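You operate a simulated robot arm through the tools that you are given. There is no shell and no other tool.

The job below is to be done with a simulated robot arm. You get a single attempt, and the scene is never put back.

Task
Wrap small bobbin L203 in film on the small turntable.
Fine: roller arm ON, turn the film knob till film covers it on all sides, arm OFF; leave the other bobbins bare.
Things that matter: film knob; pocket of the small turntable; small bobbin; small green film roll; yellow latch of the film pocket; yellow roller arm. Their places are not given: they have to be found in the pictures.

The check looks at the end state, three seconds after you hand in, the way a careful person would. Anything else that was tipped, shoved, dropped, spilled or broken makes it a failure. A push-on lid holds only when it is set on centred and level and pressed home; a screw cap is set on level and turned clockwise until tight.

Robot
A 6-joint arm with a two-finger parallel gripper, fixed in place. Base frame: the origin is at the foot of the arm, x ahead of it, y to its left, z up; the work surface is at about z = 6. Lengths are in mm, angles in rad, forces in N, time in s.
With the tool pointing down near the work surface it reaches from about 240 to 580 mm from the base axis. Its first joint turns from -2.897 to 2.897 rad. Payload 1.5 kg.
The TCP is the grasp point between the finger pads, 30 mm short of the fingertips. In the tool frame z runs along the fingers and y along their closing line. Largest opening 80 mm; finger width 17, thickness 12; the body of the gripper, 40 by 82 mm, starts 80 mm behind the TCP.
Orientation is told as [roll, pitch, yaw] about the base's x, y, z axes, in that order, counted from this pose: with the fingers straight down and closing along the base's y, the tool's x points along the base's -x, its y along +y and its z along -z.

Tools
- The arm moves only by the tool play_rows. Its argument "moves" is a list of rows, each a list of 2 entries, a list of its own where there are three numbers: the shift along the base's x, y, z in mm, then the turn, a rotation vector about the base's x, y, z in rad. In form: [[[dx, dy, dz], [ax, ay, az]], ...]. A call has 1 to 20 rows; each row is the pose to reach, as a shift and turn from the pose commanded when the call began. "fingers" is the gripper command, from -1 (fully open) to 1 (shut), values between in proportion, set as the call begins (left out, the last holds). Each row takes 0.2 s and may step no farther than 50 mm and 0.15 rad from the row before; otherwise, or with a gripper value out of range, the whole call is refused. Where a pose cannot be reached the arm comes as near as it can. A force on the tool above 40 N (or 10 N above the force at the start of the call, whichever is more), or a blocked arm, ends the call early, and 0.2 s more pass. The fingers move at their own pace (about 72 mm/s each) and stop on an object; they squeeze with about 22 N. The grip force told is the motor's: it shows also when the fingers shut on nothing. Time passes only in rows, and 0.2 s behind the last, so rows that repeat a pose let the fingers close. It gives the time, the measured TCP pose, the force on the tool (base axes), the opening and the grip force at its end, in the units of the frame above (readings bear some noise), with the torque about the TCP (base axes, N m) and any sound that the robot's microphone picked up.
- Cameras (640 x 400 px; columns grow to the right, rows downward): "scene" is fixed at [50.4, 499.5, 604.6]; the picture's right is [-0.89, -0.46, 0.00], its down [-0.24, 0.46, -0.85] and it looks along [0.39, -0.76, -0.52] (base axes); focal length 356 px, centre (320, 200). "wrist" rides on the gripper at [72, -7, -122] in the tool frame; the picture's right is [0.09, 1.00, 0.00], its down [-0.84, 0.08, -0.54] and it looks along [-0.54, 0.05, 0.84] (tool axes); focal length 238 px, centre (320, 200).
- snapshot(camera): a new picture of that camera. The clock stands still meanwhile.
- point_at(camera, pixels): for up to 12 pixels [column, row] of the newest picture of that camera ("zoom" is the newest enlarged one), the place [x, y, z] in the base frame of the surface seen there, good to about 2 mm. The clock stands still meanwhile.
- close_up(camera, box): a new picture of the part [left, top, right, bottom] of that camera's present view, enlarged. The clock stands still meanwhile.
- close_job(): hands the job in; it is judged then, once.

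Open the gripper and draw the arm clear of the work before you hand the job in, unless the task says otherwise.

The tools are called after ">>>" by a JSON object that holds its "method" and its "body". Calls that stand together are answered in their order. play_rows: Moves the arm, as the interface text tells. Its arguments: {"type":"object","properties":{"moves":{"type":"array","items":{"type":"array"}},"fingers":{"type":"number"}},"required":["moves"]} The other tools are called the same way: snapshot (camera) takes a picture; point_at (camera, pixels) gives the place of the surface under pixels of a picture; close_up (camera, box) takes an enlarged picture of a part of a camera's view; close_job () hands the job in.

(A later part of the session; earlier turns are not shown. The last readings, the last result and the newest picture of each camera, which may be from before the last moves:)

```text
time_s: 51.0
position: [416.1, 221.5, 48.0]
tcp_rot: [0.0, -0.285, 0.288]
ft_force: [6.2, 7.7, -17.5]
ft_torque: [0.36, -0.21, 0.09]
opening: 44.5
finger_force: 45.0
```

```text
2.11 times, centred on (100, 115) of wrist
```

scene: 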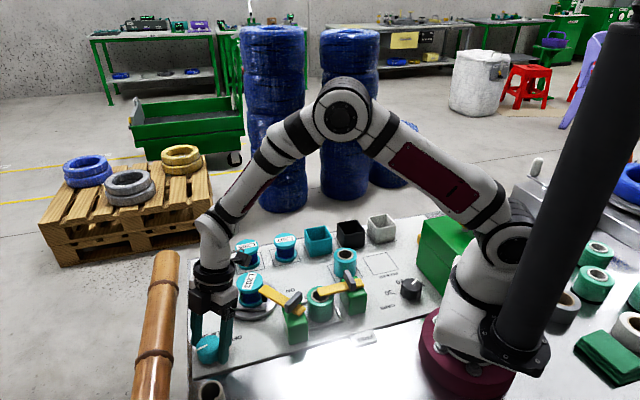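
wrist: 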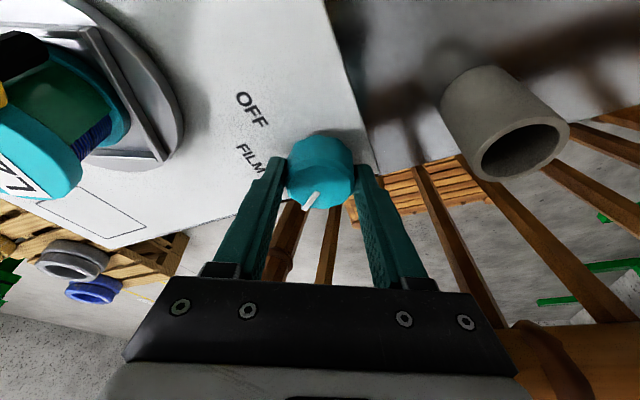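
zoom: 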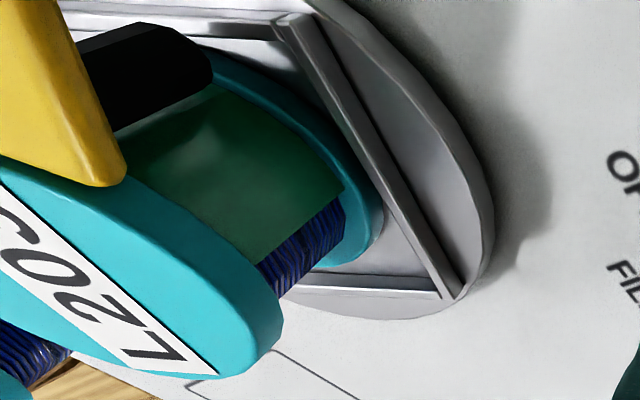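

A film strip spans from the roller to about 70° beyond, followed by bare wire, even though the whole circumference already passed the roller: film seems to be laid only under some condition, perhaps slow turning. I test by turning slowly (0.02 rad per row).

>>> {"method": "play_rows", "body": {"moves": [[[0, 0.1, -0.3], [0, 0, -0.02]], [[0, 0.2, -0.3], [0, 0, -0.04]], [[0, 0.3, -0.3], [0, 0, -0.06]], [[-0.05, 0.4, -0.3], [0, 0, -0.08]], [[-0.08, 0.5, -0.3], [0, 0, -0.1]], [[-0.1, 0.6, -0.3], [0, 0, -0.12]], [[-0.12, 0.7, -0.3], [0, 0, -0.14]], [[-0.14, 0.8, -0.3], [0, 0, -0.16]], [[-0.15, 0.9, -0.3], [0, 0, -0.18]], [[-0.16, 1.0, -0.3], [0, 0, -0.2]], [[-0.17, 1.1, -0.3], [0, 0, -0.22]], [[-0.18, 1.2, -0.3], [0, 0, -0.24]], [[-0.19, 1.3, -0.3], [0, 0, -0.26]], [[-0.2, 1.4, -0.3], [0, 0, -0.28]], [[-0.21, 1.5, -0.3], [0, 0, -0.3]]]}}

>>> {"method": "close_up", "body": {"camera": "scene", "box": [225, 260, 285, 325]}}

>>> {"method": "close_up", "body": {"camera": "wrist", "box": [0, 20, 220, 230]}}

```text
time_s: 54.2
position: [416.2, 222.3, 46.9]
tcp_rot: [-0.001, -0.281, -0.012]
ft_force: [-10.7, 9.4, 15.1]
ft_torque: [0.07, 0.05, 0.08]
opening: 44.3
finger_force: 44.8
```

```text
6.15 times, centred on (255, 292) of scene
```

zoom: 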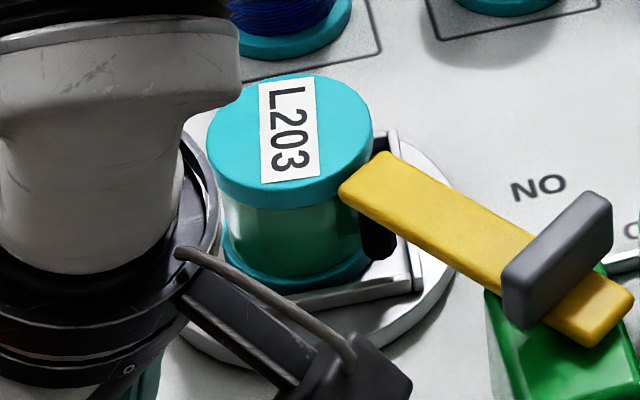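

```text
1.90 times, centred on (110, 125) of wrist
```

zoom: 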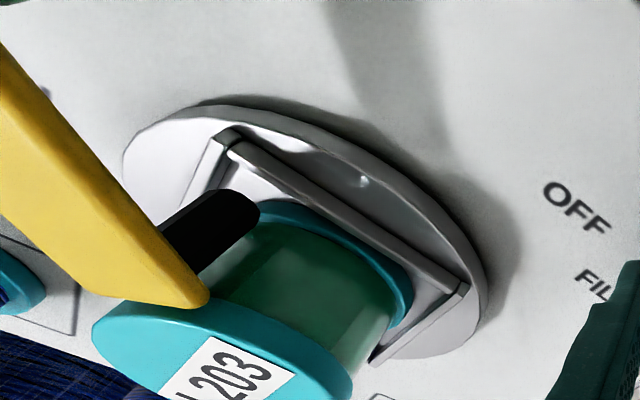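

Slow turning works: the whole camera-facing core is now covered green up to the roller. I open and rotate back +1.5 rad for another slow stroke.

>>> {"method": "play_rows", "body": {"moves": [[[0, 0.2, 0.2], [0, 0, 0]], [[0, 0.4, 0.3], [0, 0, 0]], [[0.056, -0.352, 0.3], [0, 0, 0.15]], [[0.225, -1.086, 0.3], [0, 0, 0.3]], [[0.501, -1.788, 0.3], [0, 0, 0.45]], [[0.879, -2.44, 0.3], [0, 0, 0.6]], [[1.35, -3.03, 0.3], [0, 0, 0.75]], [[1.9, -3.54, 0.3], [0, 0, 0.9]], [[2.53, -3.96, 0.3], [0, 0, 1.05]], [[3.21, -4.29, 0.3], [0, 0, 1.2]], [[3.93, -4.51, 0.3], [0, 0, 1.35]], [[4.67, -4.62, 0.3], [0, 0, 1.5]], [[4.67, -4.62, 0.3], [0, 0, 1.5]]], "fingers": -0.45}}

>>> {"method": "snapshot", "body": {"camera": "wrist"}}

>>> {"method": "close_up", "body": {"camera": "scene", "box": [190, 245, 310, 375]}}

```text
time_s: 57.0
position: [420.5, 219.2, 47.7]
tcp_rot: [0.0, -0.283, 1.49]
ft_force: [0.6, 0.6, 0.0]
ft_torque: [-0.03, -0.02, 0.02]
opening: 58.1
finger_force: 0.1
```

```text
taken
```

wrist: 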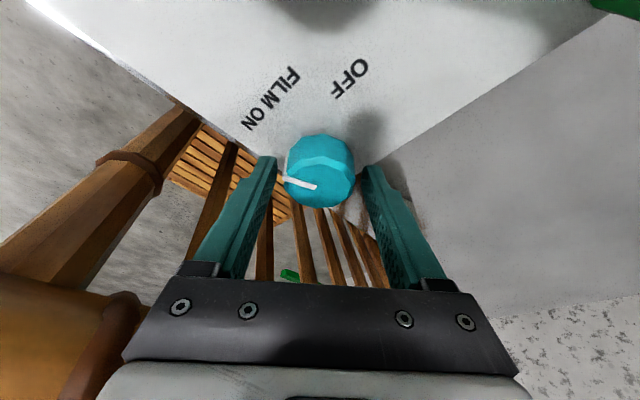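

```text
3.08 times, centred on (250, 310) of scene
```

zoom: 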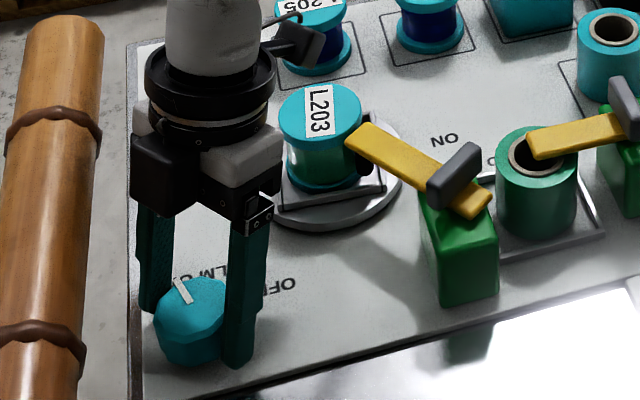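

Pointer ridge is now near the left pad, so I rotate a further +0.2 rad before closing to keep the pad off it.

>>> {"method": "play_rows", "body": {"moves": [[[0.5, 0.01, 0], [0, 0, 0.1]], [[1.0, 0.03, 0], [0, 0, 0.2]], [[1.0, 0.03, 0], [0, 0, 0.2]]]}}

>>> {"method": "close_up", "body": {"camera": "scene", "box": [150, 245, 270, 375]}}

>>> {"method": "play_rows", "body": {"moves": [[[0, 0, 0], [0, 0, 0]], [[0, 0, 0], [0, 0, 0]], [[0, 0, 0], [0, 0, 0]]], "fingers": 1}}

```text
time_s: 57.8
position: [420.6, 218.8, 47.8]
tcp_rot: [0.0, -0.282, 1.689]
ft_force: [0.9, 1.4, 0.4]
ft_torque: [-0.03, 0.02, 0.01]
opening: 57.7
finger_force: 0.2
```

```text
3.08 times, centred on (210, 310) of scene
```

zoom: 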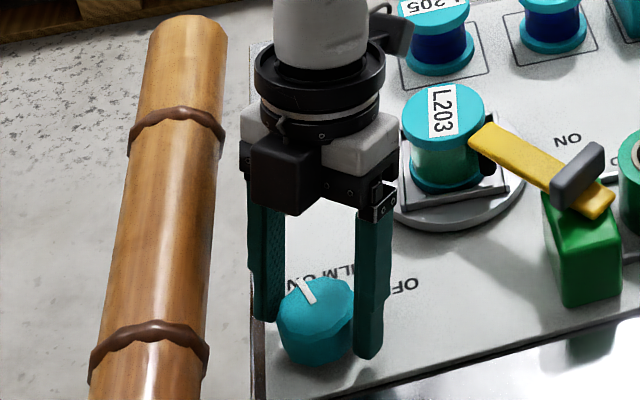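

```text
time_s: 58.6
position: [421.4, 219.2, 47.2]
tcp_rot: [0.001, -0.282, 1.69]
ft_force: [4.4, 2.8, -5.2]
ft_torque: [0.09, -0.02, -0.01]
opening: 44.2
finger_force: 45.2
```

Low side forces. I turn slowly: 0.4 rad in 20 rows of 0.02.

>>> {"method": "play_rows", "body": {"moves": [[[-0.1, -0.01, 0], [0, 0, -0.02]], [[-0.2, -0.02, 0], [0, 0, -0.04]], [[-0.3, -0.03, 0], [0, 0, -0.06]], [[-0.4, -0.03, 0], [0, 0, -0.08]], [[-0.5, -0.04, 0], [0, 0, -0.1]], [[-0.6, -0.04, 0], [0, 0, -0.12]], [[-0.7, -0.04, 0], [0, 0, -0.14]], [[-0.8, -0.04, 0], [0, 0, -0.16]], [[-0.9, -0.03, 0], [0, 0, -0.18]], [[-1.0, -0.03, 0], [0, 0, -0.2]], [[-1.1, -0.02, 0], [0, 0, -0.22]], [[-1.2, -0.01, 0], [0, 0, -0.24]], [[-1.3, 0.01, 0], [0, 0, -0.26]], [[-1.4, 0.02, 0], [0, 0, -0.28]], [[-1.5, 0.03, 0], [0, 0, -0.3]], [[-1.6, 0.05, 0], [0, 0, -0.32]], [[-1.7, 0.07, 0], [0, 0, -0.34]], [[-1.8, 0.1, 0], [0, 0, -0.36]], [[-1.9, 0.12, 0], [0, 0, -0.38]], [[-1.99, 0.14, 0], [0, 0, -0.4]]]}}

>>> {"method": "close_up", "body": {"camera": "scene", "box": [225, 260, 285, 325]}}

```text
time_s: 62.8
position: [419.4, 216.8, 47.0]
tcp_rot: [-0.001, -0.284, 1.29]
ft_force: [-5.9, -10.0, 25.1]
ft_torque: [-0.13, 0.0, 0.02]
opening: 44.0
finger_force: 44.7
```

```text
6.15 times, centred on (255, 292) of scene
```

zoom: 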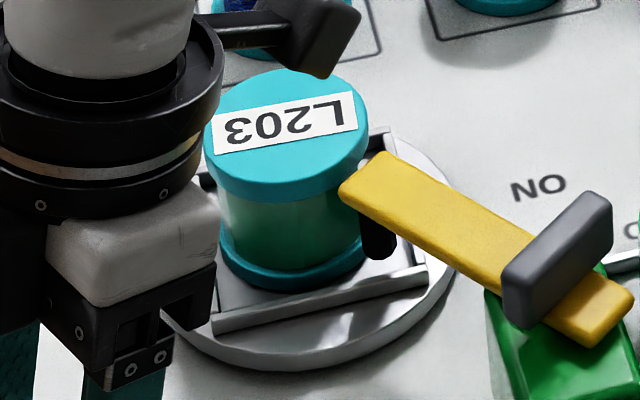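

Film continues to cover the visible side (label back to its start orientation). I continue slowly another 0.4 rad, easing the vertical load.

>>> {"method": "play_rows", "body": {"moves": [[[-0.2, -0.2, 0.4], [0, 0, -0.02]], [[-0.3, -0.2, 0.5], [0, 0, -0.04]], [[-0.4, -0.17, 0.5], [0, 0, -0.06]], [[-0.5, -0.14, 0.5], [0, 0, -0.08]], [[-0.58, -0.1, 0.5], [0, 0, -0.1]], [[-0.68, -0.06, 0.5], [0, 0, -0.12]], [[-0.77, -0.02, 0.5], [0, 0, -0.14]], [[-0.86, 0.02, 0.5], [0, 0, -0.16]], [[-0.95, 0.06, 0.5], [0, 0, -0.18]], [[-1.04, 0.1, 0.5], [0, 0, -0.2]], [[-1.13, 0.15, 0.5], [0, 0, -0.22]], [[-1.22, 0.2, 0.5], [0, 0, -0.24]], [[-1.31, 0.25, 0.5], [0, 0, -0.26]], [[-1.39, 0.3, 0.5], [0, 0, -0.28]], [[-1.48, 0.35, 0.5], [0, 0, -0.3]], [[-1.57, 0.41, 0.5], [0, 0, -0.32]], [[-1.65, 0.47, 0.5], [0, 0, -0.34]], [[-1.73, 0.53, 0.5], [0, 0, -0.36]], [[-1.81, 0.59, 0.5], [0, 0, -0.38]], [[-1.89, 0.65, 0.5], [0, 0, -0.4]]]}}

>>> {"method": "close_up", "body": {"camera": "scene", "box": [225, 260, 285, 325]}}

>>> {"method": "snapshot", "body": {"camera": "wrist"}}

```text
time_s: 67.0
position: [417.8, 219.5, 47.6]
tcp_rot: [0.0, -0.284, 0.888]
ft_force: [22.5, -5.5, -5.5]
ft_torque: [-0.31, 0.5, -0.13]
opening: 43.4
finger_force: 45.0
```

```text
6.15 times, centred on (255, 292) of scene
```

zoom: 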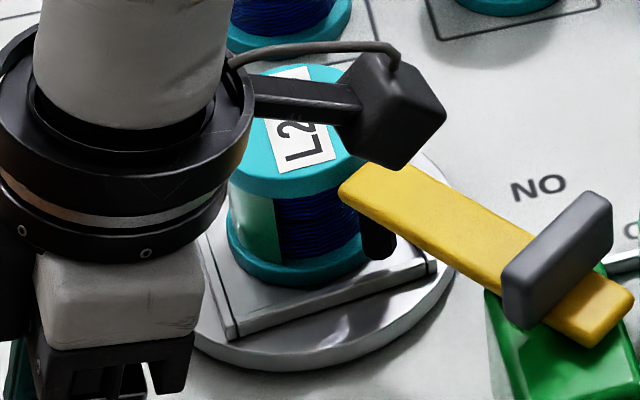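

```text
taken
```

wrist: 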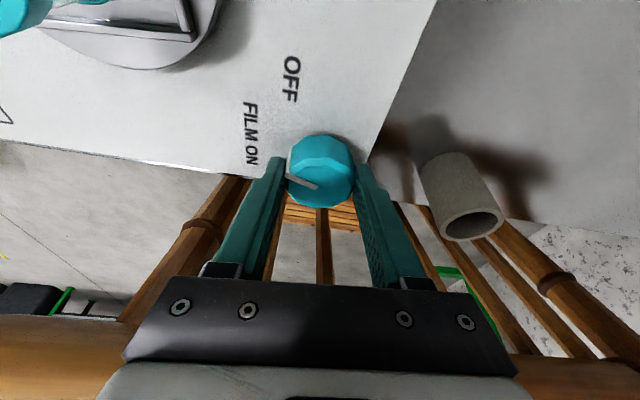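

In this last stroke the film stopped at a crisp edge (px 275) and bare wire followed it. I look closer at the bobbin, roller, roll and latch for what changed.

>>> {"method": "close_up", "body": {"camera": "scene", "box": [235, 268, 285, 318]}}

>>> {"method": "close_up", "body": {"camera": "scene", "box": [250, 240, 380, 350]}}

>>> {"method": "close_up", "body": {"camera": "wrist", "box": [0, 0, 220, 110]}}

```text
8.00 times, centred on (260, 293) of scene
```

zoom: 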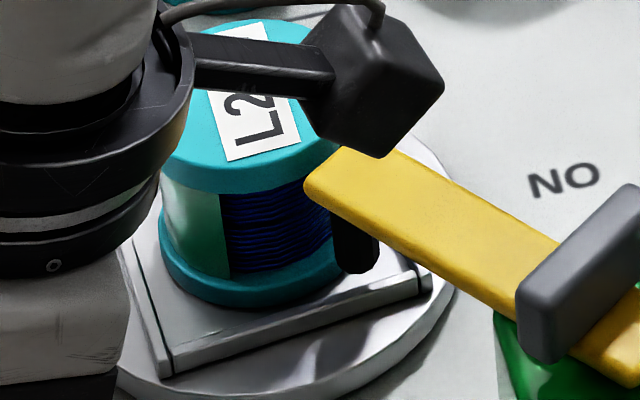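

```text
3.64 times, centred on (315, 295) of scene
```

zoom: 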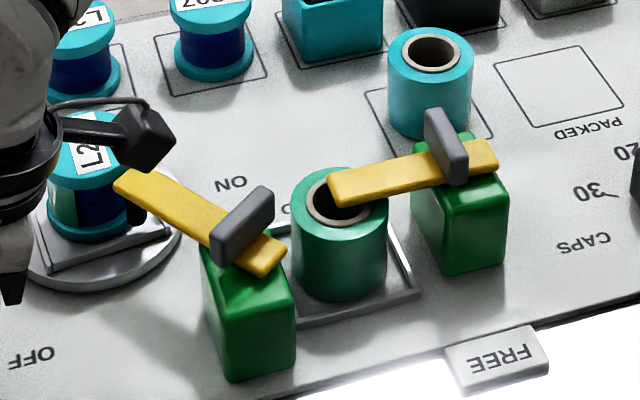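

```text
2.91 times, centred on (110, 55) of wrist
```

zoom: 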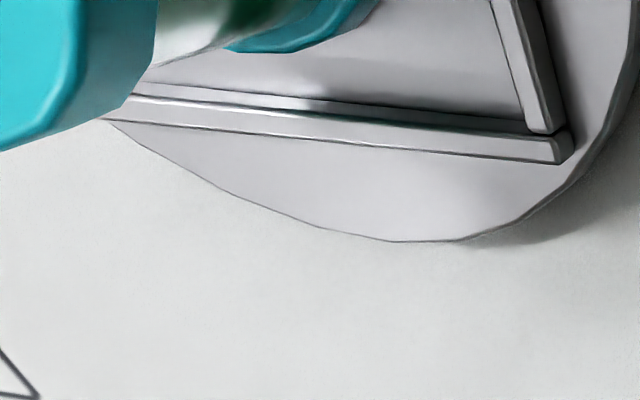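

Roll, latch and roller arm are unchanged. I relieve the 22 N side load, then make a short slow turn (0.1 rad) and look again, to learn when film is laid.

>>> {"method": "play_rows", "body": {"moves": [[[0.3, -0.2, 0], [0, 0, 0]], [[0.5, -0.4, 0], [0, 0, 0]], [[0.42, -0.33, 0], [0, 0, -0.02]], [[0.35, -0.27, 0], [0, 0, -0.04]], [[0.27, -0.2, 0], [0, 0, -0.06]], [[0.2, -0.13, 0], [0, 0, -0.08]], [[0.13, -0.07, 0], [0, 0, -0.1]]]}}

>>> {"method": "close_up", "body": {"camera": "scene", "box": [235, 268, 285, 318]}}

```text
time_s: 68.6
position: [417.3, 220.6, 46.7]
tcp_rot: [0.001, -0.283, 0.788]
ft_force: [0.2, 6.9, 8.6]
ft_torque: [-0.24, 0.61, 0.0]
opening: 43.7
finger_force: 45.0
```

```text
8.00 times, centred on (260, 293) of scene
```

zoom: 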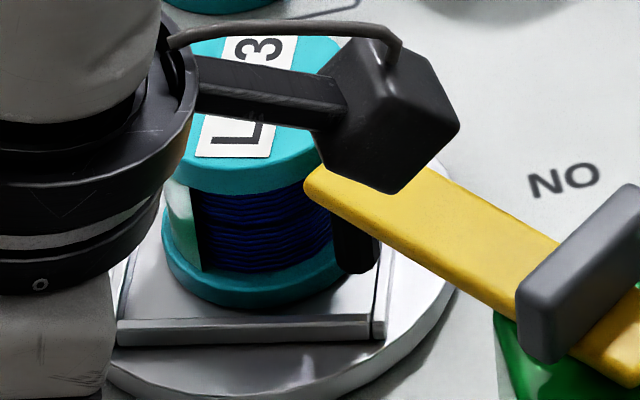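

Still no film at the same slow speed, so speed alone is not the reason. I check whether the bobbin is still centred in its pocket and unmoved: measure rim and pocket points.

>>> {"method": "close_up", "body": {"camera": "scene", "box": [220, 265, 290, 325]}}

>>> {"method": "snapshot", "body": {"camera": "wrist"}}

```text
6.67 times, centred on (255, 295) of scene
```

zoom: 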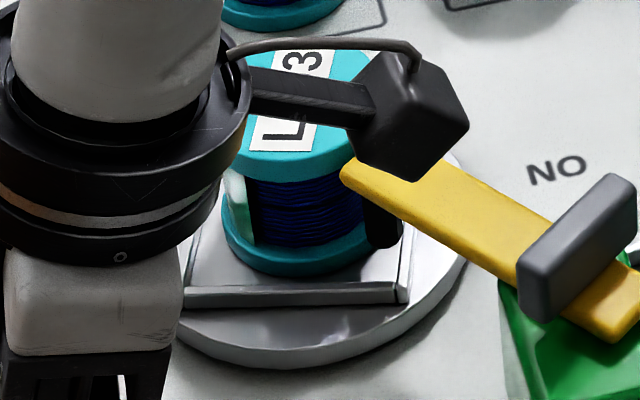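

```text
taken
```

wrist: 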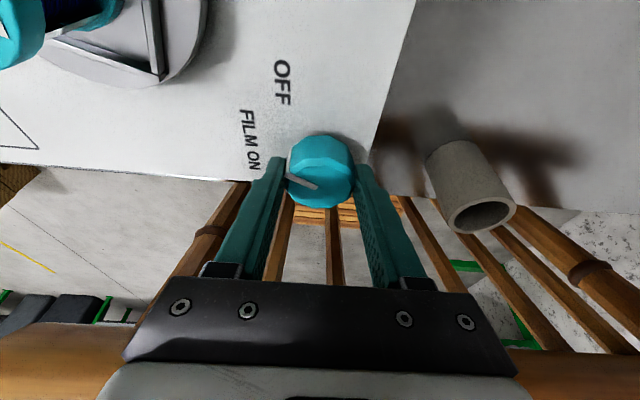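

I sample points on the bottom flange rim and the pocket walls to compute the bobbin's offset from the table axis.

>>> {"method": "point_at", "body": {"camera": "zoom", "pixels": [[228, 240], [245, 262], [275, 272], [305, 272], [340, 260], [362, 246], [186, 290], [405, 288], [404, 300], [190, 302], [410, 240], [300, 300]]}}

>>> {"method": "point_at", "body": {"camera": "scene", "pixels": [[256, 293], [262, 291], [268, 289], [272, 279], [240, 288], [240, 316], [255, 319], [275, 316], [287, 306], [290, 298]]}}

```text
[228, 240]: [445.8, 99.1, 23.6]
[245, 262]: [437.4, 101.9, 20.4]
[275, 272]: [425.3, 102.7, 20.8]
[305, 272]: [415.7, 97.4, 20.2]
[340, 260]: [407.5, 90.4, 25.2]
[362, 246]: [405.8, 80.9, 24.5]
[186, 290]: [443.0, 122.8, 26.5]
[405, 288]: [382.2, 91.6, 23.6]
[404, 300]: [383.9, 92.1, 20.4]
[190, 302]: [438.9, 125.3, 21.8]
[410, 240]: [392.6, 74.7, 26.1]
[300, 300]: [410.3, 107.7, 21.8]
```

```text
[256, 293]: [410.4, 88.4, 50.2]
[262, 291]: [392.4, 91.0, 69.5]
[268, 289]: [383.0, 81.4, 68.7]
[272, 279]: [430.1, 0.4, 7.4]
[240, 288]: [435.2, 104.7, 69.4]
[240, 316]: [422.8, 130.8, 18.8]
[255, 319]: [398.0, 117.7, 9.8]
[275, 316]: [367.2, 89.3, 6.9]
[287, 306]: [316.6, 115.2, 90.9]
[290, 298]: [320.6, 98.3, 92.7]
```

The bobbin centre is now ~(431.5, 76) versus (431.5, 79) at the start, i.e. it sits ~1.8 mm off the table axis and orbits, so the roller gap varies with angle. Before correcting that, I test a moderate speed (0.03 rad/row) on the bare part facing the roller.

>>> {"method": "play_rows", "body": {"moves": [[[-0.12, 0.1, 0], [0, 0, -0.03]], [[-0.24, 0.2, 0], [0, 0, -0.06]], [[-0.35, 0.31, 0], [0, 0, -0.09]], [[-0.45, 0.42, 0], [0, 0, -0.12]]]}}

>>> {"method": "close_up", "body": {"camera": "scene", "box": [220, 265, 290, 325]}}

```text
time_s: 69.6
position: [416.5, 220.6, 46.8]
tcp_rot: [0.0, -0.282, 0.668]
ft_force: [4.5, 13.2, -10.1]
ft_torque: [-0.19, 0.31, 0.06]
opening: 43.7
finger_force: 45.3
```

```text
6.67 times, centred on (255, 295) of scene
```

zoom: 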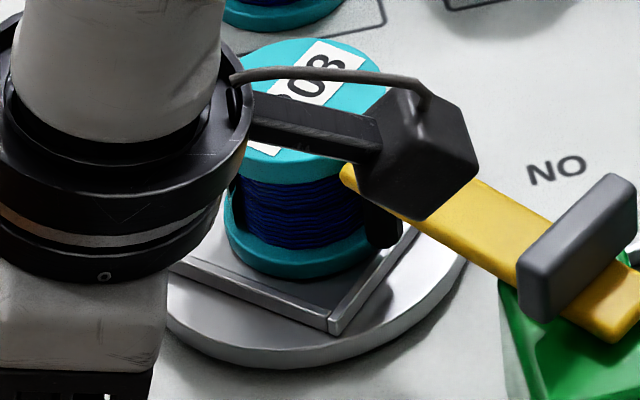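

Still bare, and the whole bare arc now faces the camera. I release the knob, lift away and get an unobstructed view to measure the bobbin's centring on the table.

>>> {"method": "play_rows", "body": {"moves": [[[0, 0, 0], [0, 0, 0]], [[0, 0, 0], [0, 0, 0]], [[0, 0, 20], [0, 0, 0]], [[0, 0, 50], [0, 0, 0]], [[0, 0, 90], [0, 0, 0]], [[-25, 0, 130], [-0.063, 0.069, 0]], [[-60, 0, 160], [-0.126, 0.138, 0]], [[-100, 0, 170], [-0.189, 0.207, 0]], [[-140, 0, 175], [-0.189, 0.207, 0]], [[-140, 0, 175], [-0.189, 0.207, 0]]], "fingers": -0.45}}

>>> {"method": "snapshot", "body": {"camera": "scene"}}

>>> {"method": "snapshot", "body": {"camera": "wrist"}}

```text
time_s: 71.8
position: [277.3, 220.5, 223.4]
tcp_rot: [-0.019, -0.001, 0.671]
ft_force: [0.3, 0.6, -0.3]
ft_torque: [0.02, 0.0, -0.01]
opening: 58.0
finger_force: 0.0
```

```text
taken
```

scene: 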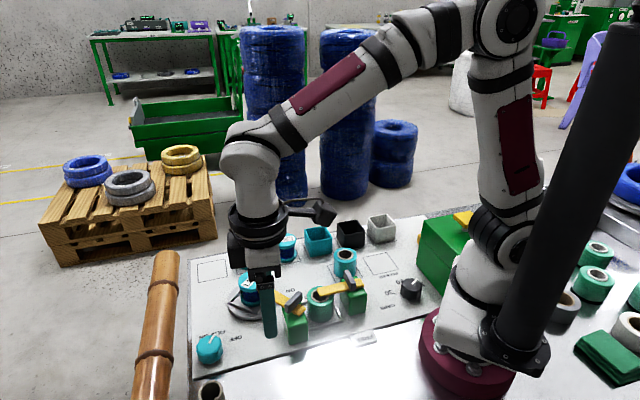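

```text
taken
```

wrist: 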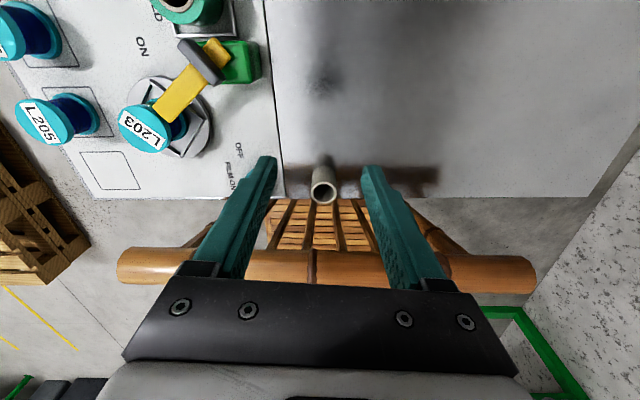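

I correct the slight residual roll and move over the bobbin with yaw 0, to view it from above and measure its centring.

>>> {"method": "play_rows", "body": {"moves": [[[0, 0, 0], [0.015, 0.012, 0]], [[20, -20, 0], [0.015, 0.012, 0]], [[20, -20, 0], [0.015, 0.012, 0]]]}}

>>> {"method": "play_rows", "body": {"moves": [[[22, -20, -5], [0, 0, -0.11]], [[45, -41, -10], [0, 0, -0.22]], [[67, -61, -20], [0, 0, -0.335]], [[90, -82, -30], [0, 0, -0.45]], [[112, -102, -40], [0, 0, -0.56]], [[134, -122, -50], [0, 0, -0.671]], [[134, -122, -50], [0, 0, -0.671]]], "fingers": -0.75}}

>>> {"method": "snapshot", "body": {"camera": "wrist"}}

>>> {"method": "close_up", "body": {"camera": "scene", "box": [200, 250, 310, 330]}}

```text
time_s: 72.6
position: [297.2, 200.0, 223.1]
tcp_rot: [-0.001, -0.002, 0.673]
ft_force: [-0.2, 0.5, 0.6]
ft_torque: [0.02, 0.02, -0.02]
opening: 58.0
finger_force: 0.0
```

```text
time_s: 74.2
position: [430.9, 78.3, 171.9]
tcp_rot: [0.001, -0.003, 0.001]
ft_force: [0.1, 0.0, 0.0]
ft_torque: [-0.02, 0.0, 0.0]
opening: 69.9
finger_force: 0.0
```

```text
taken
```

wrist: 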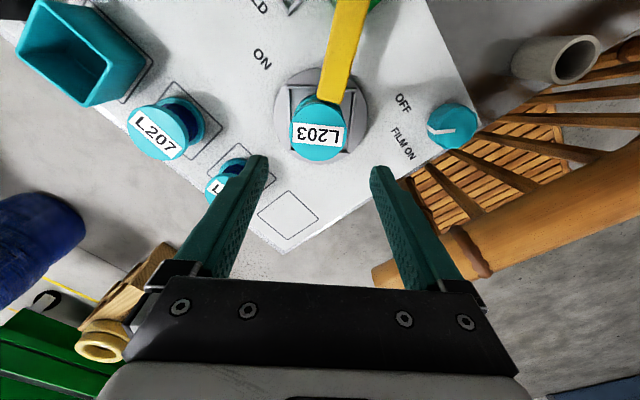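

```text
5.00 times, centred on (255, 290) of scene
```

zoom: 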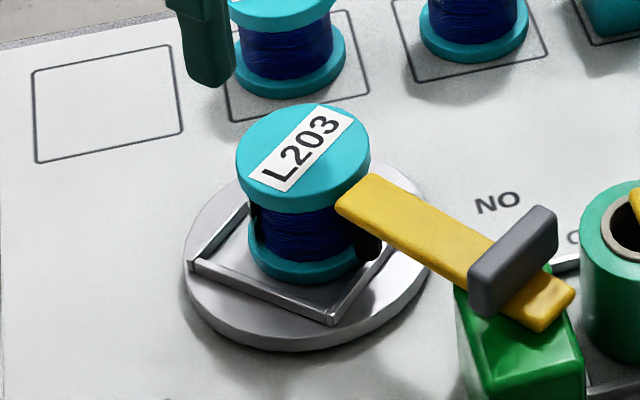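

I enlarge the wrist view to measure pocket and disc.

>>> {"method": "close_up", "body": {"camera": "wrist", "box": [260, 55, 385, 170]}}

```text
3.48 times, centred on (322, 112) of wrist
```

zoom: 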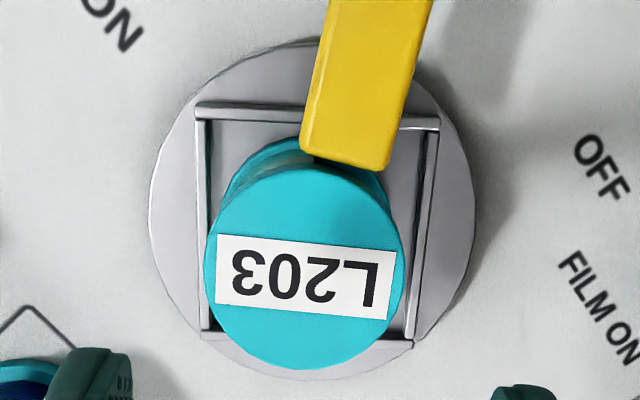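

I take 3D points on the pocket corners, disc rim and bobbin rims in this enlarged view.

>>> {"method": "point_at", "body": {"camera": "zoom", "pixels": [[200, 110], [437, 121], [204, 336], [412, 343], [152, 220], [474, 200], [300, 40], [310, 378], [440, 320], [175, 300], [185, 130], [455, 130]]}}

>>> {"method": "point_at", "body": {"camera": "zoom", "pixels": [[207, 270], [400, 270], [304, 172], [304, 366], [235, 200], [375, 205], [235, 345], [375, 340], [225, 190], [385, 185], [270, 142], [245, 160]]}}

```text
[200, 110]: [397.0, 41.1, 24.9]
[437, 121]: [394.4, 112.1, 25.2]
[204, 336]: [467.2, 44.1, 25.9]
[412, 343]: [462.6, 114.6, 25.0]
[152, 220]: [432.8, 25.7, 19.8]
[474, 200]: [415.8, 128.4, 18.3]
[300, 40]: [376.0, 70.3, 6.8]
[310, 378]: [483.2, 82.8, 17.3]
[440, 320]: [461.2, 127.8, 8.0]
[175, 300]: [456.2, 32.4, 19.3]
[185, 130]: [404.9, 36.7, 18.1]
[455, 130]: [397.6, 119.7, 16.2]
```

```text
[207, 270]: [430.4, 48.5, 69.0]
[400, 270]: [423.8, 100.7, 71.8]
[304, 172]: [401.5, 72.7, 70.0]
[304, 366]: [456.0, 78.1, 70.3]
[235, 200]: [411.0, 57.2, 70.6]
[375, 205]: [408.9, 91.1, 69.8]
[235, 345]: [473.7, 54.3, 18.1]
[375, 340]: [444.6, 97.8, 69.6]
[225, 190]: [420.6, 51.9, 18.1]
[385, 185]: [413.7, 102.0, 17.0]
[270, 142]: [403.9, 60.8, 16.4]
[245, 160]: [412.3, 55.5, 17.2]
```

Table centre is (430.3, 78.0) while L203's centre is about (429.2, 75.6): it is ~2.6 mm off-axis, and the bare sectors are those that pass farthest from the roller. I will re-grip L203 and shift it ~4.8 mm in +y, so the bare side runs close to the roller. First I descend around it.

>>> {"method": "play_rows", "body": {"moves": [[[-1.7, -2.7, -25], [0, 0, 0]], [[-1.7, -2.7, -50], [0, 0, 0]], [[-1.7, -2.7, -75], [0, 0, 0]], [[-1.7, -2.7, -95], [0, 0, 0]], [[-1.7, -2.7, -109], [0, 0, 0]], [[-1.7, -2.7, -109], [0, 0, 0]]], "fingers": -0.75}}

>>> {"method": "close_up", "body": {"camera": "wrist", "box": [220, 60, 420, 250]}}

>>> {"method": "close_up", "body": {"camera": "scene", "box": [200, 240, 310, 340]}}

```text
time_s: 75.6
position: [429.0, 74.5, 63.7]
tcp_rot: [-0.001, -0.004, 0.0]
ft_force: [-0.6, 0.1, -0.5]
ft_torque: [0.02, 0.0, 0.01]
opening: 69.6
finger_force: 0.1
```

```text
2.11 times, centred on (320, 155) of wrist
```

zoom: 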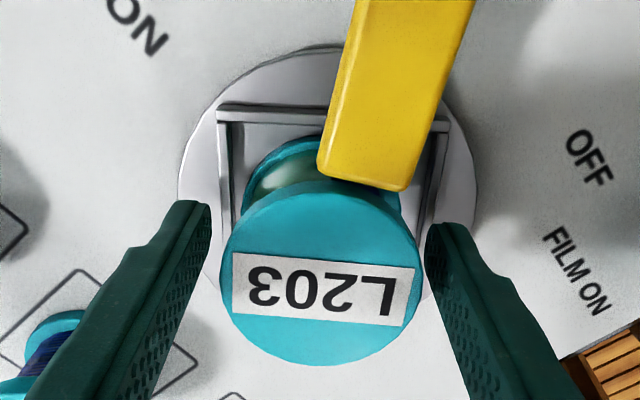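

```text
4.00 times, centred on (255, 290) of scene
```

zoom: 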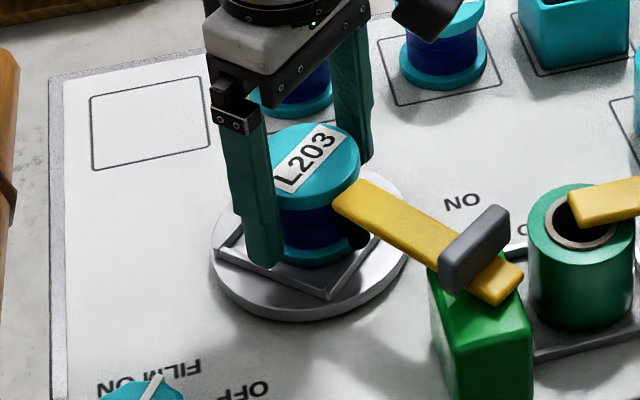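

Fingers straddle L203 with clearance from the roller arm. I close on it.

>>> {"method": "play_rows", "body": {"moves": [[[0, 0, 0], [0, 0, 0]], [[0, 0, 0], [0, 0, 0]], [[0, 0, 0], [0, 0, 0]], [[0, 0, 0], [0, 0, 0]]], "fingers": 1}}

>>> {"method": "close_up", "body": {"camera": "wrist", "box": [220, 60, 420, 250]}}

```text
time_s: 76.6
position: [430.1, 75.0, 63.6]
tcp_rot: [0.0, -0.003, 0.002]
ft_force: [-0.7, 0.1, 0.7]
ft_torque: [0.01, 0.0, 0.01]
opening: 55.6
finger_force: 21.8
```

```text
2.11 times, centred on (320, 155) of wrist
```

zoom: 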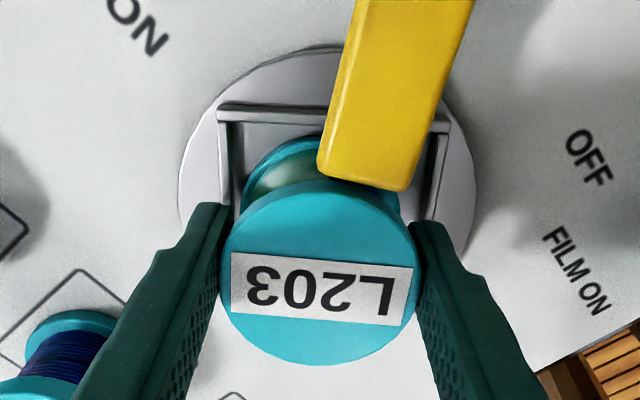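

Gripped (55.6 mm). I lift 2 mm, shift +4.8 mm in y, and set it down again.

>>> {"method": "play_rows", "body": {"moves": [[[0, 0, 1], [0, 0, 0]], [[0, 0, 2], [0, 0, 0]], [[0, 1.6, 2], [0, 0, 0]], [[0, 3.2, 2], [0, 0, 0]], [[0, 4.8, 2], [0, 0, 0]], [[0, 4.8, 1], [0, 0, 0]], [[0, 4.8, 0], [0, 0, 0]], [[0, 4.8, -0.3], [0, 0, 0]], [[0, 4.8, -0.3], [0, 0, 0]]]}}

>>> {"method": "close_up", "body": {"camera": "wrist", "box": [220, 60, 420, 250]}}

```text
time_s: 78.6
position: [429.6, 78.6, 63.5]
tcp_rot: [0.001, -0.005, 0.001]
ft_force: [-0.7, 1.1, 4.3]
ft_torque: [-0.11, 0.13, -0.02]
opening: 55.5
finger_force: 22.3
```

```text
2.11 times, centred on (320, 155) of wrist
```

zoom: 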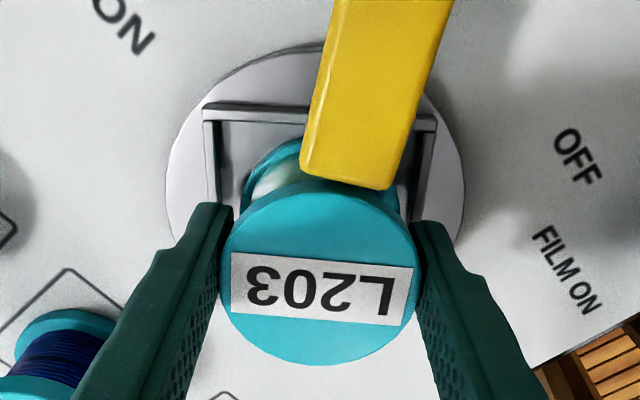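

The move reads y≈79; I add another 0.8 mm in y (lifting 1.5 mm), set down and release.

>>> {"method": "play_rows", "body": {"moves": [[[0, 0, 1.5], [0, 0, 0]], [[0, 0.8, 1.5], [0, 0, 0]], [[0, 0.8, 0.5], [0, 0, 0]], [[0, 0.8, -0.2], [0, 0, 0]], [[0, 0.8, -0.2], [0, 0, 0]]]}}

>>> {"method": "play_rows", "body": {"moves": [[[0, 0, 0], [0, 0, 0]], [[0, 0, 0], [0, 0, 0]], [[0, 0, 0], [0, 0, 0]]], "fingers": -0.75}}

>>> {"method": "play_rows", "body": {"moves": [[[0, 0, 15], [0, 0, 0]], [[0, 0, 40], [0, 0, 0]], [[0, 0, 75], [0, 0, 0]], [[0, 0, 108], [0, 0, 0]], [[0, 0, 108], [0, 0, 0]]]}}

>>> {"method": "close_up", "body": {"camera": "wrist", "box": [260, 55, 385, 170]}}

```text
time_s: 79.8
position: [428.5, 80.7, 64.5]
tcp_rot: [0.0, -0.004, 0.0]
ft_force: [-4.4, 0.1, 11.1]
ft_torque: [-0.03, 0.18, 0.0]
opening: 55.5
finger_force: 22.2
```

```text
time_s: 80.6
position: [428.7, 81.1, 63.6]
tcp_rot: [-0.001, -0.001, -0.001]
ft_force: [0.7, 0.1, 0.3]
ft_torque: [0.0, 0.01, 0.01]
opening: 70.2
finger_force: 0.1
```

```text
time_s: 81.8
position: [428.4, 80.5, 170.8]
tcp_rot: [0.001, -0.001, 0.001]
ft_force: [0.4, -1.3, 0.4]
ft_torque: [0.0, -0.02, -0.01]
opening: 70.1
finger_force: 0.0
```

```text
3.48 times, centred on (322, 112) of wrist
```

zoom: 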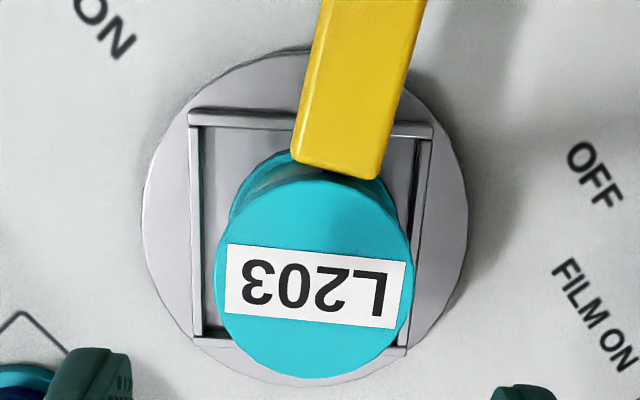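

The bobbin has shifted toward +y in the pocket. I measure the new offset.

>>> {"method": "point_at", "body": {"camera": "zoom", "pixels": [[191, 114], [431, 126], [196, 342], [404, 350], [218, 285], [408, 275], [312, 185], [312, 378], [245, 220], [380, 210], [250, 355], [380, 350]]}}

```text
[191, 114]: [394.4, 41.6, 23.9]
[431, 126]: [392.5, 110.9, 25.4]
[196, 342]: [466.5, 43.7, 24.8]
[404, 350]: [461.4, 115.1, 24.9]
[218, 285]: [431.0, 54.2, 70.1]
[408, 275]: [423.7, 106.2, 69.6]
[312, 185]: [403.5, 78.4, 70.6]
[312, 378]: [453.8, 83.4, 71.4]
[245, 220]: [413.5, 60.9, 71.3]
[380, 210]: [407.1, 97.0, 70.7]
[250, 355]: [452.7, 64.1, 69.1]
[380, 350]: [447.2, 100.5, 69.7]
```

New offset ≈ (−0.4, +2.7), so the bare side will now pass close to the roller. I go back above the knob with yaw 1.49.

>>> {"method": "play_rows", "body": {"moves": [[[-1, 12, 10], [0, 0, 0.14]], [[-2, 25, 20], [0, 0, 0.28]], [[-2, 38, 30], [0, 0, 0.42]], [[-3, 50, 40], [0, 0, 0.56]], [[-4, 63, 50], [0, 0, 0.7]], [[-4, 76, 58], [0, 0, 0.84]], [[-5, 88, 64], [0, 0, 0.98]], [[-6, 101, 64], [0, 0, 1.12]], [[-7, 114, 64], [0, 0, 1.26]], [[-8, 126, 64], [0, 0, 1.38]], [[-8, 138, 64], [0, 0, 1.49]], [[-8, 138, 64], [0, 0, 1.49]]], "fingers": -0.45}}

>>> {"method": "play_rows", "body": {"moves": [[[0, 0, -10], [0.094, -0.0076, 0]], [[0, 0, -20], [0.188, -0.0152, 0]], [[0, 0, -30], [0.282, -0.0228, 0]], [[0, 0, -70], [0.282, -0.0228, 0]], [[0, 0, -110], [0.282, -0.0228, 0]], [[0, 0, -140], [0.282, -0.0228, 0]], [[0, 0, -140], [0.282, -0.0228, 0]]]}}

>>> {"method": "snapshot", "body": {"camera": "wrist"}}

>>> {"method": "close_up", "body": {"camera": "scene", "box": [150, 225, 300, 375]}}

```text
time_s: 84.4
position: [421.6, 218.6, 236.2]
tcp_rot: [0.0, 0.0, 1.491]
ft_force: [-0.5, -0.6, 0.2]
ft_torque: [0.02, 0.02, -0.01]
opening: 57.6
finger_force: 0.0
```

```text
time_s: 86.0
position: [420.0, 217.7, 95.0]
tcp_rot: [0.002, -0.284, 1.492]
ft_force: [0.6, -0.2, -0.2]
ft_torque: [-0.01, 0.0, 0.02]
opening: 57.9
finger_force: 0.1
```

```text
taken
```

wrist: 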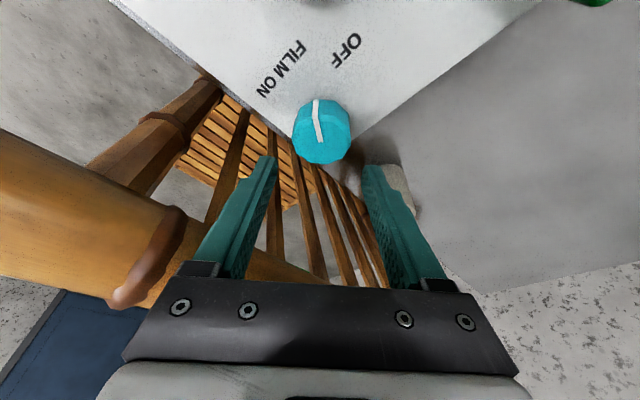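

```text
2.67 times, centred on (225, 300) of scene
```

zoom: 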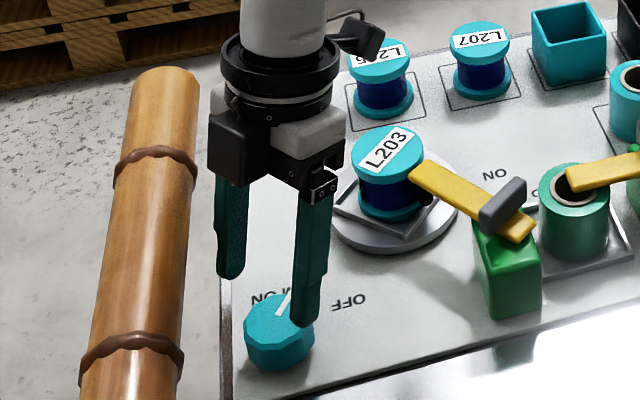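

Well placed and clear of the rail. I descend around the knob and close on it.

>>> {"method": "play_rows", "body": {"moves": [[[0.2, 0.4, -15], [0, 0, 0]], [[0.2, 0.4, -30], [0, 0, 0]], [[0.2, 0.4, -42], [0, 0, 0]], [[0.2, 0.4, -48], [0, 0, 0]], [[0.2, 0.4, -48], [0, 0, 0]]]}}

>>> {"method": "play_rows", "body": {"moves": [[[0, 0, 0], [0, 0, 0]], [[0, 0, 0], [0, 0, 0]], [[0, 0, 0], [0, 0, 0]]], "fingers": 1}}

>>> {"method": "close_up", "body": {"camera": "wrist", "box": [240, 80, 420, 240]}}

```text
time_s: 87.2
position: [420.5, 218.9, 47.2]
tcp_rot: [0.0, -0.285, 1.491]
ft_force: [0.5, 0.0, -0.3]
ft_torque: [-0.01, -0.02, 0.04]
opening: 58.1
finger_force: 0.1
```

```text
time_s: 88.0
position: [420.5, 218.0, 46.6]
tcp_rot: [0.002, -0.284, 1.491]
ft_force: [-13.2, 0.4, 4.8]
ft_torque: [0.15, 0.14, 0.08]
opening: 44.1
finger_force: 44.3
```

```text
2.50 times, centred on (330, 160) of wrist
```

zoom: 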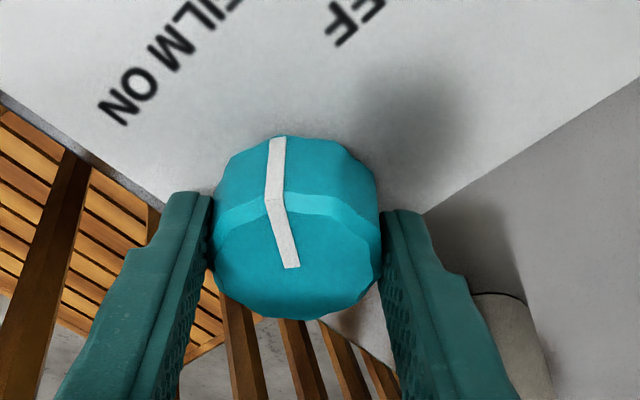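

Pointer is clear of the pads. I turn clockwise 0.5 rad at a moderate pace (already-wrapped sectors pass the roller now).

>>> {"method": "play_rows", "body": {"moves": [[[-0.3, 0, 0], [0, 0, 0]], [[-0.55, 0.02, 0], [0, 0, -0.05]], [[-0.8, 0.06, 0], [0, 0, -0.1]], [[-1.05, 0.11, 0], [0, 0, -0.15]], [[-1.29, 0.17, 0], [0, 0, -0.2]], [[-1.53, 0.25, 0], [0, 0, -0.25]], [[-1.77, 0.33, 0], [0, 0, -0.3]], [[-2.0, 0.43, 0], [0, 0, -0.35]], [[-2.23, 0.54, 0], [0, 0, -0.4]], [[-2.45, 0.66, 0], [0, 0, -0.45]], [[-2.66, 0.79, 0], [0, 0, -0.5]]]}}

>>> {"method": "close_up", "body": {"camera": "scene", "box": [220, 265, 290, 325]}}

```text
time_s: 90.4
position: [418.5, 220.4, 46.8]
tcp_rot: [0.001, -0.287, 0.99]
ft_force: [-12.9, 14.3, 0.2]
ft_torque: [-0.39, 0.59, 0.07]
opening: 43.8
finger_force: 44.4
```

```text
6.67 times, centred on (255, 295) of scene
```

zoom: 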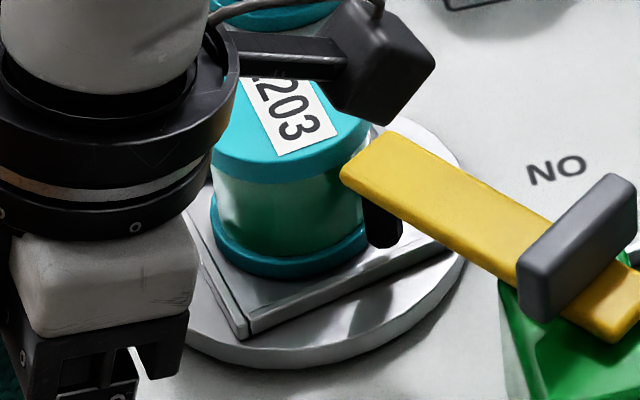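

The film sectors pass the roller as expected. I relax the side load and turn 0.5 rad more, which brings the bare arc's start near the roller.

>>> {"method": "play_rows", "body": {"moves": [[[-0.5, 0.3, 0], [0, 0, 0]], [[-0.71, 0.44, 0], [0, 0, -0.05]], [[-0.91, 0.59, 0], [0, 0, -0.1]], [[-1.11, 0.75, 0], [0, 0, -0.15]], [[-1.29, 0.92, 0], [0, 0, -0.2]], [[-1.47, 1.1, 0], [0, 0, -0.25]], [[-1.64, 1.29, 0], [0, 0, -0.3]], [[-1.79, 1.49, 0], [0, 0, -0.35]], [[-1.94, 1.69, 0], [0, 0, -0.4]], [[-2.07, 1.9, 0], [0, 0, -0.45]], [[-2.19, 2.12, 0], [0, 0, -0.5]]]}}

>>> {"method": "close_up", "body": {"camera": "scene", "box": [220, 265, 290, 325]}}

>>> {"method": "snapshot", "body": {"camera": "wrist"}}

```text
time_s: 92.8
position: [418.0, 220.7, 49.0]
tcp_rot: [-0.002, -0.286, 0.489]
ft_force: [24.9, -17.1, -9.7]
ft_torque: [0.22, -0.69, -0.11]
opening: 43.8
finger_force: 44.8
```

```text
6.67 times, centred on (255, 295) of scene
```

zoom: 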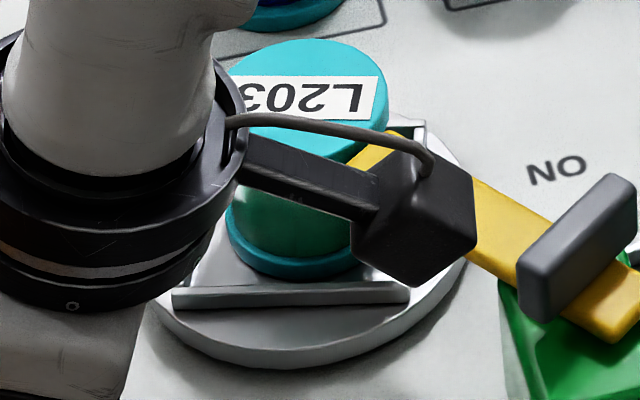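

```text
taken
```

wrist: 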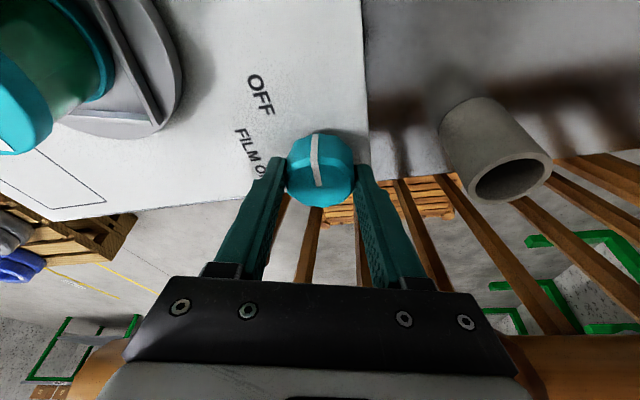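

The bare arc is now about to reach the roller. I relieve the side load and turn slowly (0.02 rad/row) for 0.2 rad, then look.

>>> {"method": "play_rows", "body": {"moves": [[[0.2, -0.35, -0.1], [0, 0, 0]], [[0.4, -0.7, -0.2], [0, 0, 0]], [[0.35, -0.61, -0.2], [0, 0, -0.02]], [[0.3, -0.52, -0.2], [0, 0, -0.04]], [[0.26, -0.43, -0.2], [0, 0, -0.06]], [[0.21, -0.34, -0.2], [0, 0, -0.08]], [[0.17, -0.25, -0.2], [0, 0, -0.1]], [[0.13, -0.15, -0.2], [0, 0, -0.12]], [[0.1, -0.06, -0.2], [0, 0, -0.14]], [[0.06, 0.04, -0.2], [0, 0, -0.16]], [[0.03, 0.13, -0.2], [0, 0, -0.18]], [[0.0, 0.23, -0.2], [0, 0, -0.2]]]}}

>>> {"method": "close_up", "body": {"camera": "scene", "box": [220, 265, 290, 325]}}

>>> {"method": "close_up", "body": {"camera": "wrist", "box": [0, 0, 220, 210]}}

```text
time_s: 95.4
position: [416.6, 221.9, 47.0]
tcp_rot: [0.0, -0.287, 0.289]
ft_force: [11.1, -18.7, 28.6]
ft_torque: [-0.4, 0.02, -0.08]
opening: 43.5
finger_force: 45.1
```

```text
6.67 times, centred on (255, 295) of scene
```

zoom: 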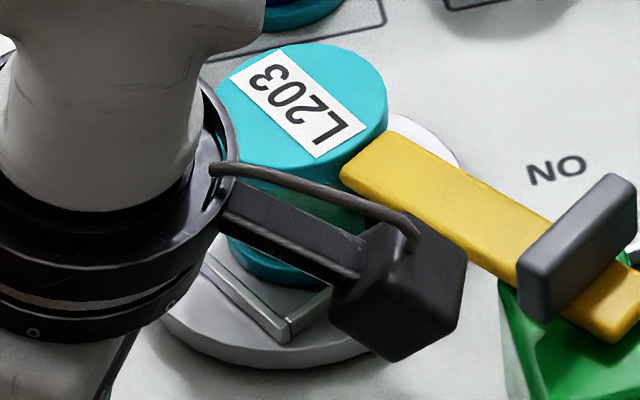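

```text
1.90 times, centred on (110, 105) of wrist
```

zoom: 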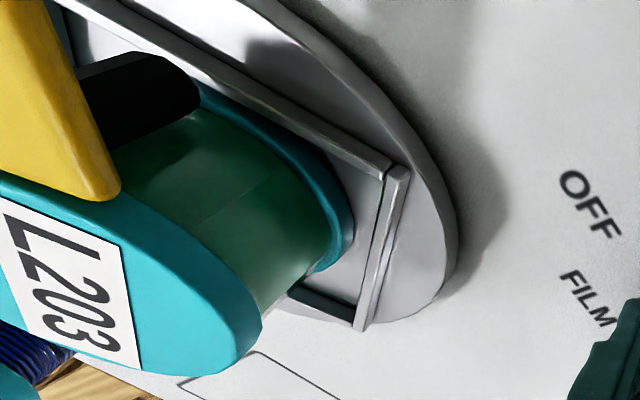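

Film is now laid right up to the roller on the formerly bare side. I relax the load and continue slowly another 0.3 rad.

>>> {"method": "play_rows", "body": {"moves": [[[0.1, -0.3, 0.3], [0, 0, 0]], [[0.15, -0.5, 0.5], [0, 0, 0]], [[0.12, -0.4, 0.5], [0, 0, -0.02]], [[0.09, -0.31, 0.5], [0, 0, -0.04]], [[0.07, -0.21, 0.5], [0, 0, -0.06]], [[0.04, -0.11, 0.5], [0, 0, -0.08]], [[0.02, -0.01, 0.5], [0, 0, -0.1]], [[0, 0.09, 0.5], [0, 0, -0.12]], [[-0.01, 0.18, 0.5], [0, 0, -0.14]], [[-0.03, 0.28, 0.5], [0, 0, -0.16]], [[-0.04, 0.38, 0.5], [0, 0, -0.18]], [[-0.05, 0.48, 0.5], [0, 0, -0.2]], [[-0.06, 0.58, 0.5], [0, 0, -0.22]], [[-0.06, 0.68, 0.5], [0, 0, -0.24]], [[-0.07, 0.78, 0.5], [0, 0, -0.26]], [[-0.07, 0.88, 0.5], [0, 0, -0.28]], [[-0.07, 0.98, 0.5], [0, 0, -0.3]]]}}

>>> {"method": "close_up", "body": {"camera": "scene", "box": [220, 265, 290, 325]}}

>>> {"method": "snapshot", "body": {"camera": "wrist"}}

```text
time_s: 99.0
position: [416.0, 222.9, 48.2]
tcp_rot: [-0.001, -0.285, -0.01]
ft_force: [25.5, 9.1, -9.6]
ft_torque: [0.38, -1.21, 0.06]
opening: 43.9
finger_force: 45.0
```

```text
6.67 times, centred on (255, 295) of scene
```

zoom: 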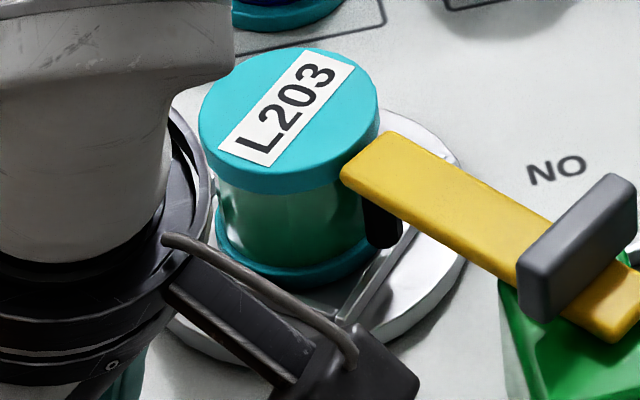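

```text
taken
```

wrist: 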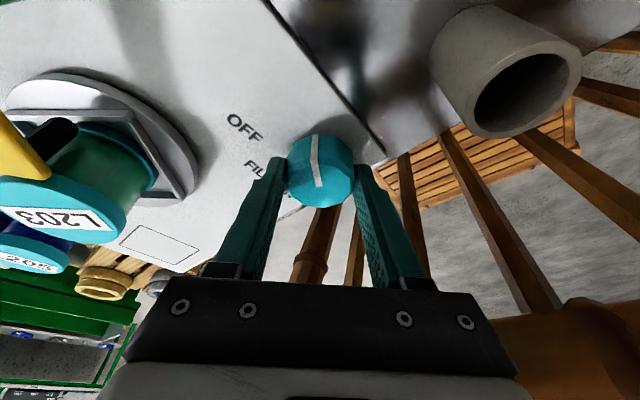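

The whole visible side, including the formerly bare arc, is green. For overlap I relax the load and turn a last 0.16 rad slowly.

>>> {"method": "play_rows", "body": {"moves": [[[0.3, 0.15, -0.1], [0, 0, 0]], [[0.6, 0.3, -0.1], [0, 0, 0]], [[0.6, 0.4, -0.1], [0, 0, -0.02]], [[0.6, 0.5, -0.1], [0, 0, -0.04]], [[0.61, 0.6, -0.1], [0, 0, -0.06]], [[0.62, 0.7, -0.1], [0, 0, -0.08]], [[0.63, 0.8, -0.1], [0, 0, -0.1]], [[0.64, 0.9, -0.1], [0, 0, -0.12]], [[0.65, 1.0, -0.1], [0, 0, -0.14]], [[0.66, 1.1, -0.1], [0, 0, -0.16]]]}}

>>> {"method": "close_up", "body": {"camera": "scene", "box": [220, 265, 290, 325]}}

```text
time_s: 101.2
position: [416.7, 224.7, 47.8]
tcp_rot: [-0.001, -0.285, -0.171]
ft_force: [-25.6, -4.3, 25.5]
ft_torque: [0.16, 0.36, -0.04]
opening: 43.7
finger_force: 45.0
```

```text
6.67 times, centred on (255, 295) of scene
```

zoom: 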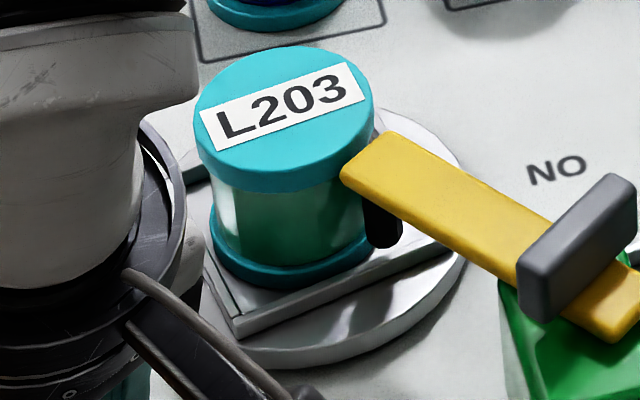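

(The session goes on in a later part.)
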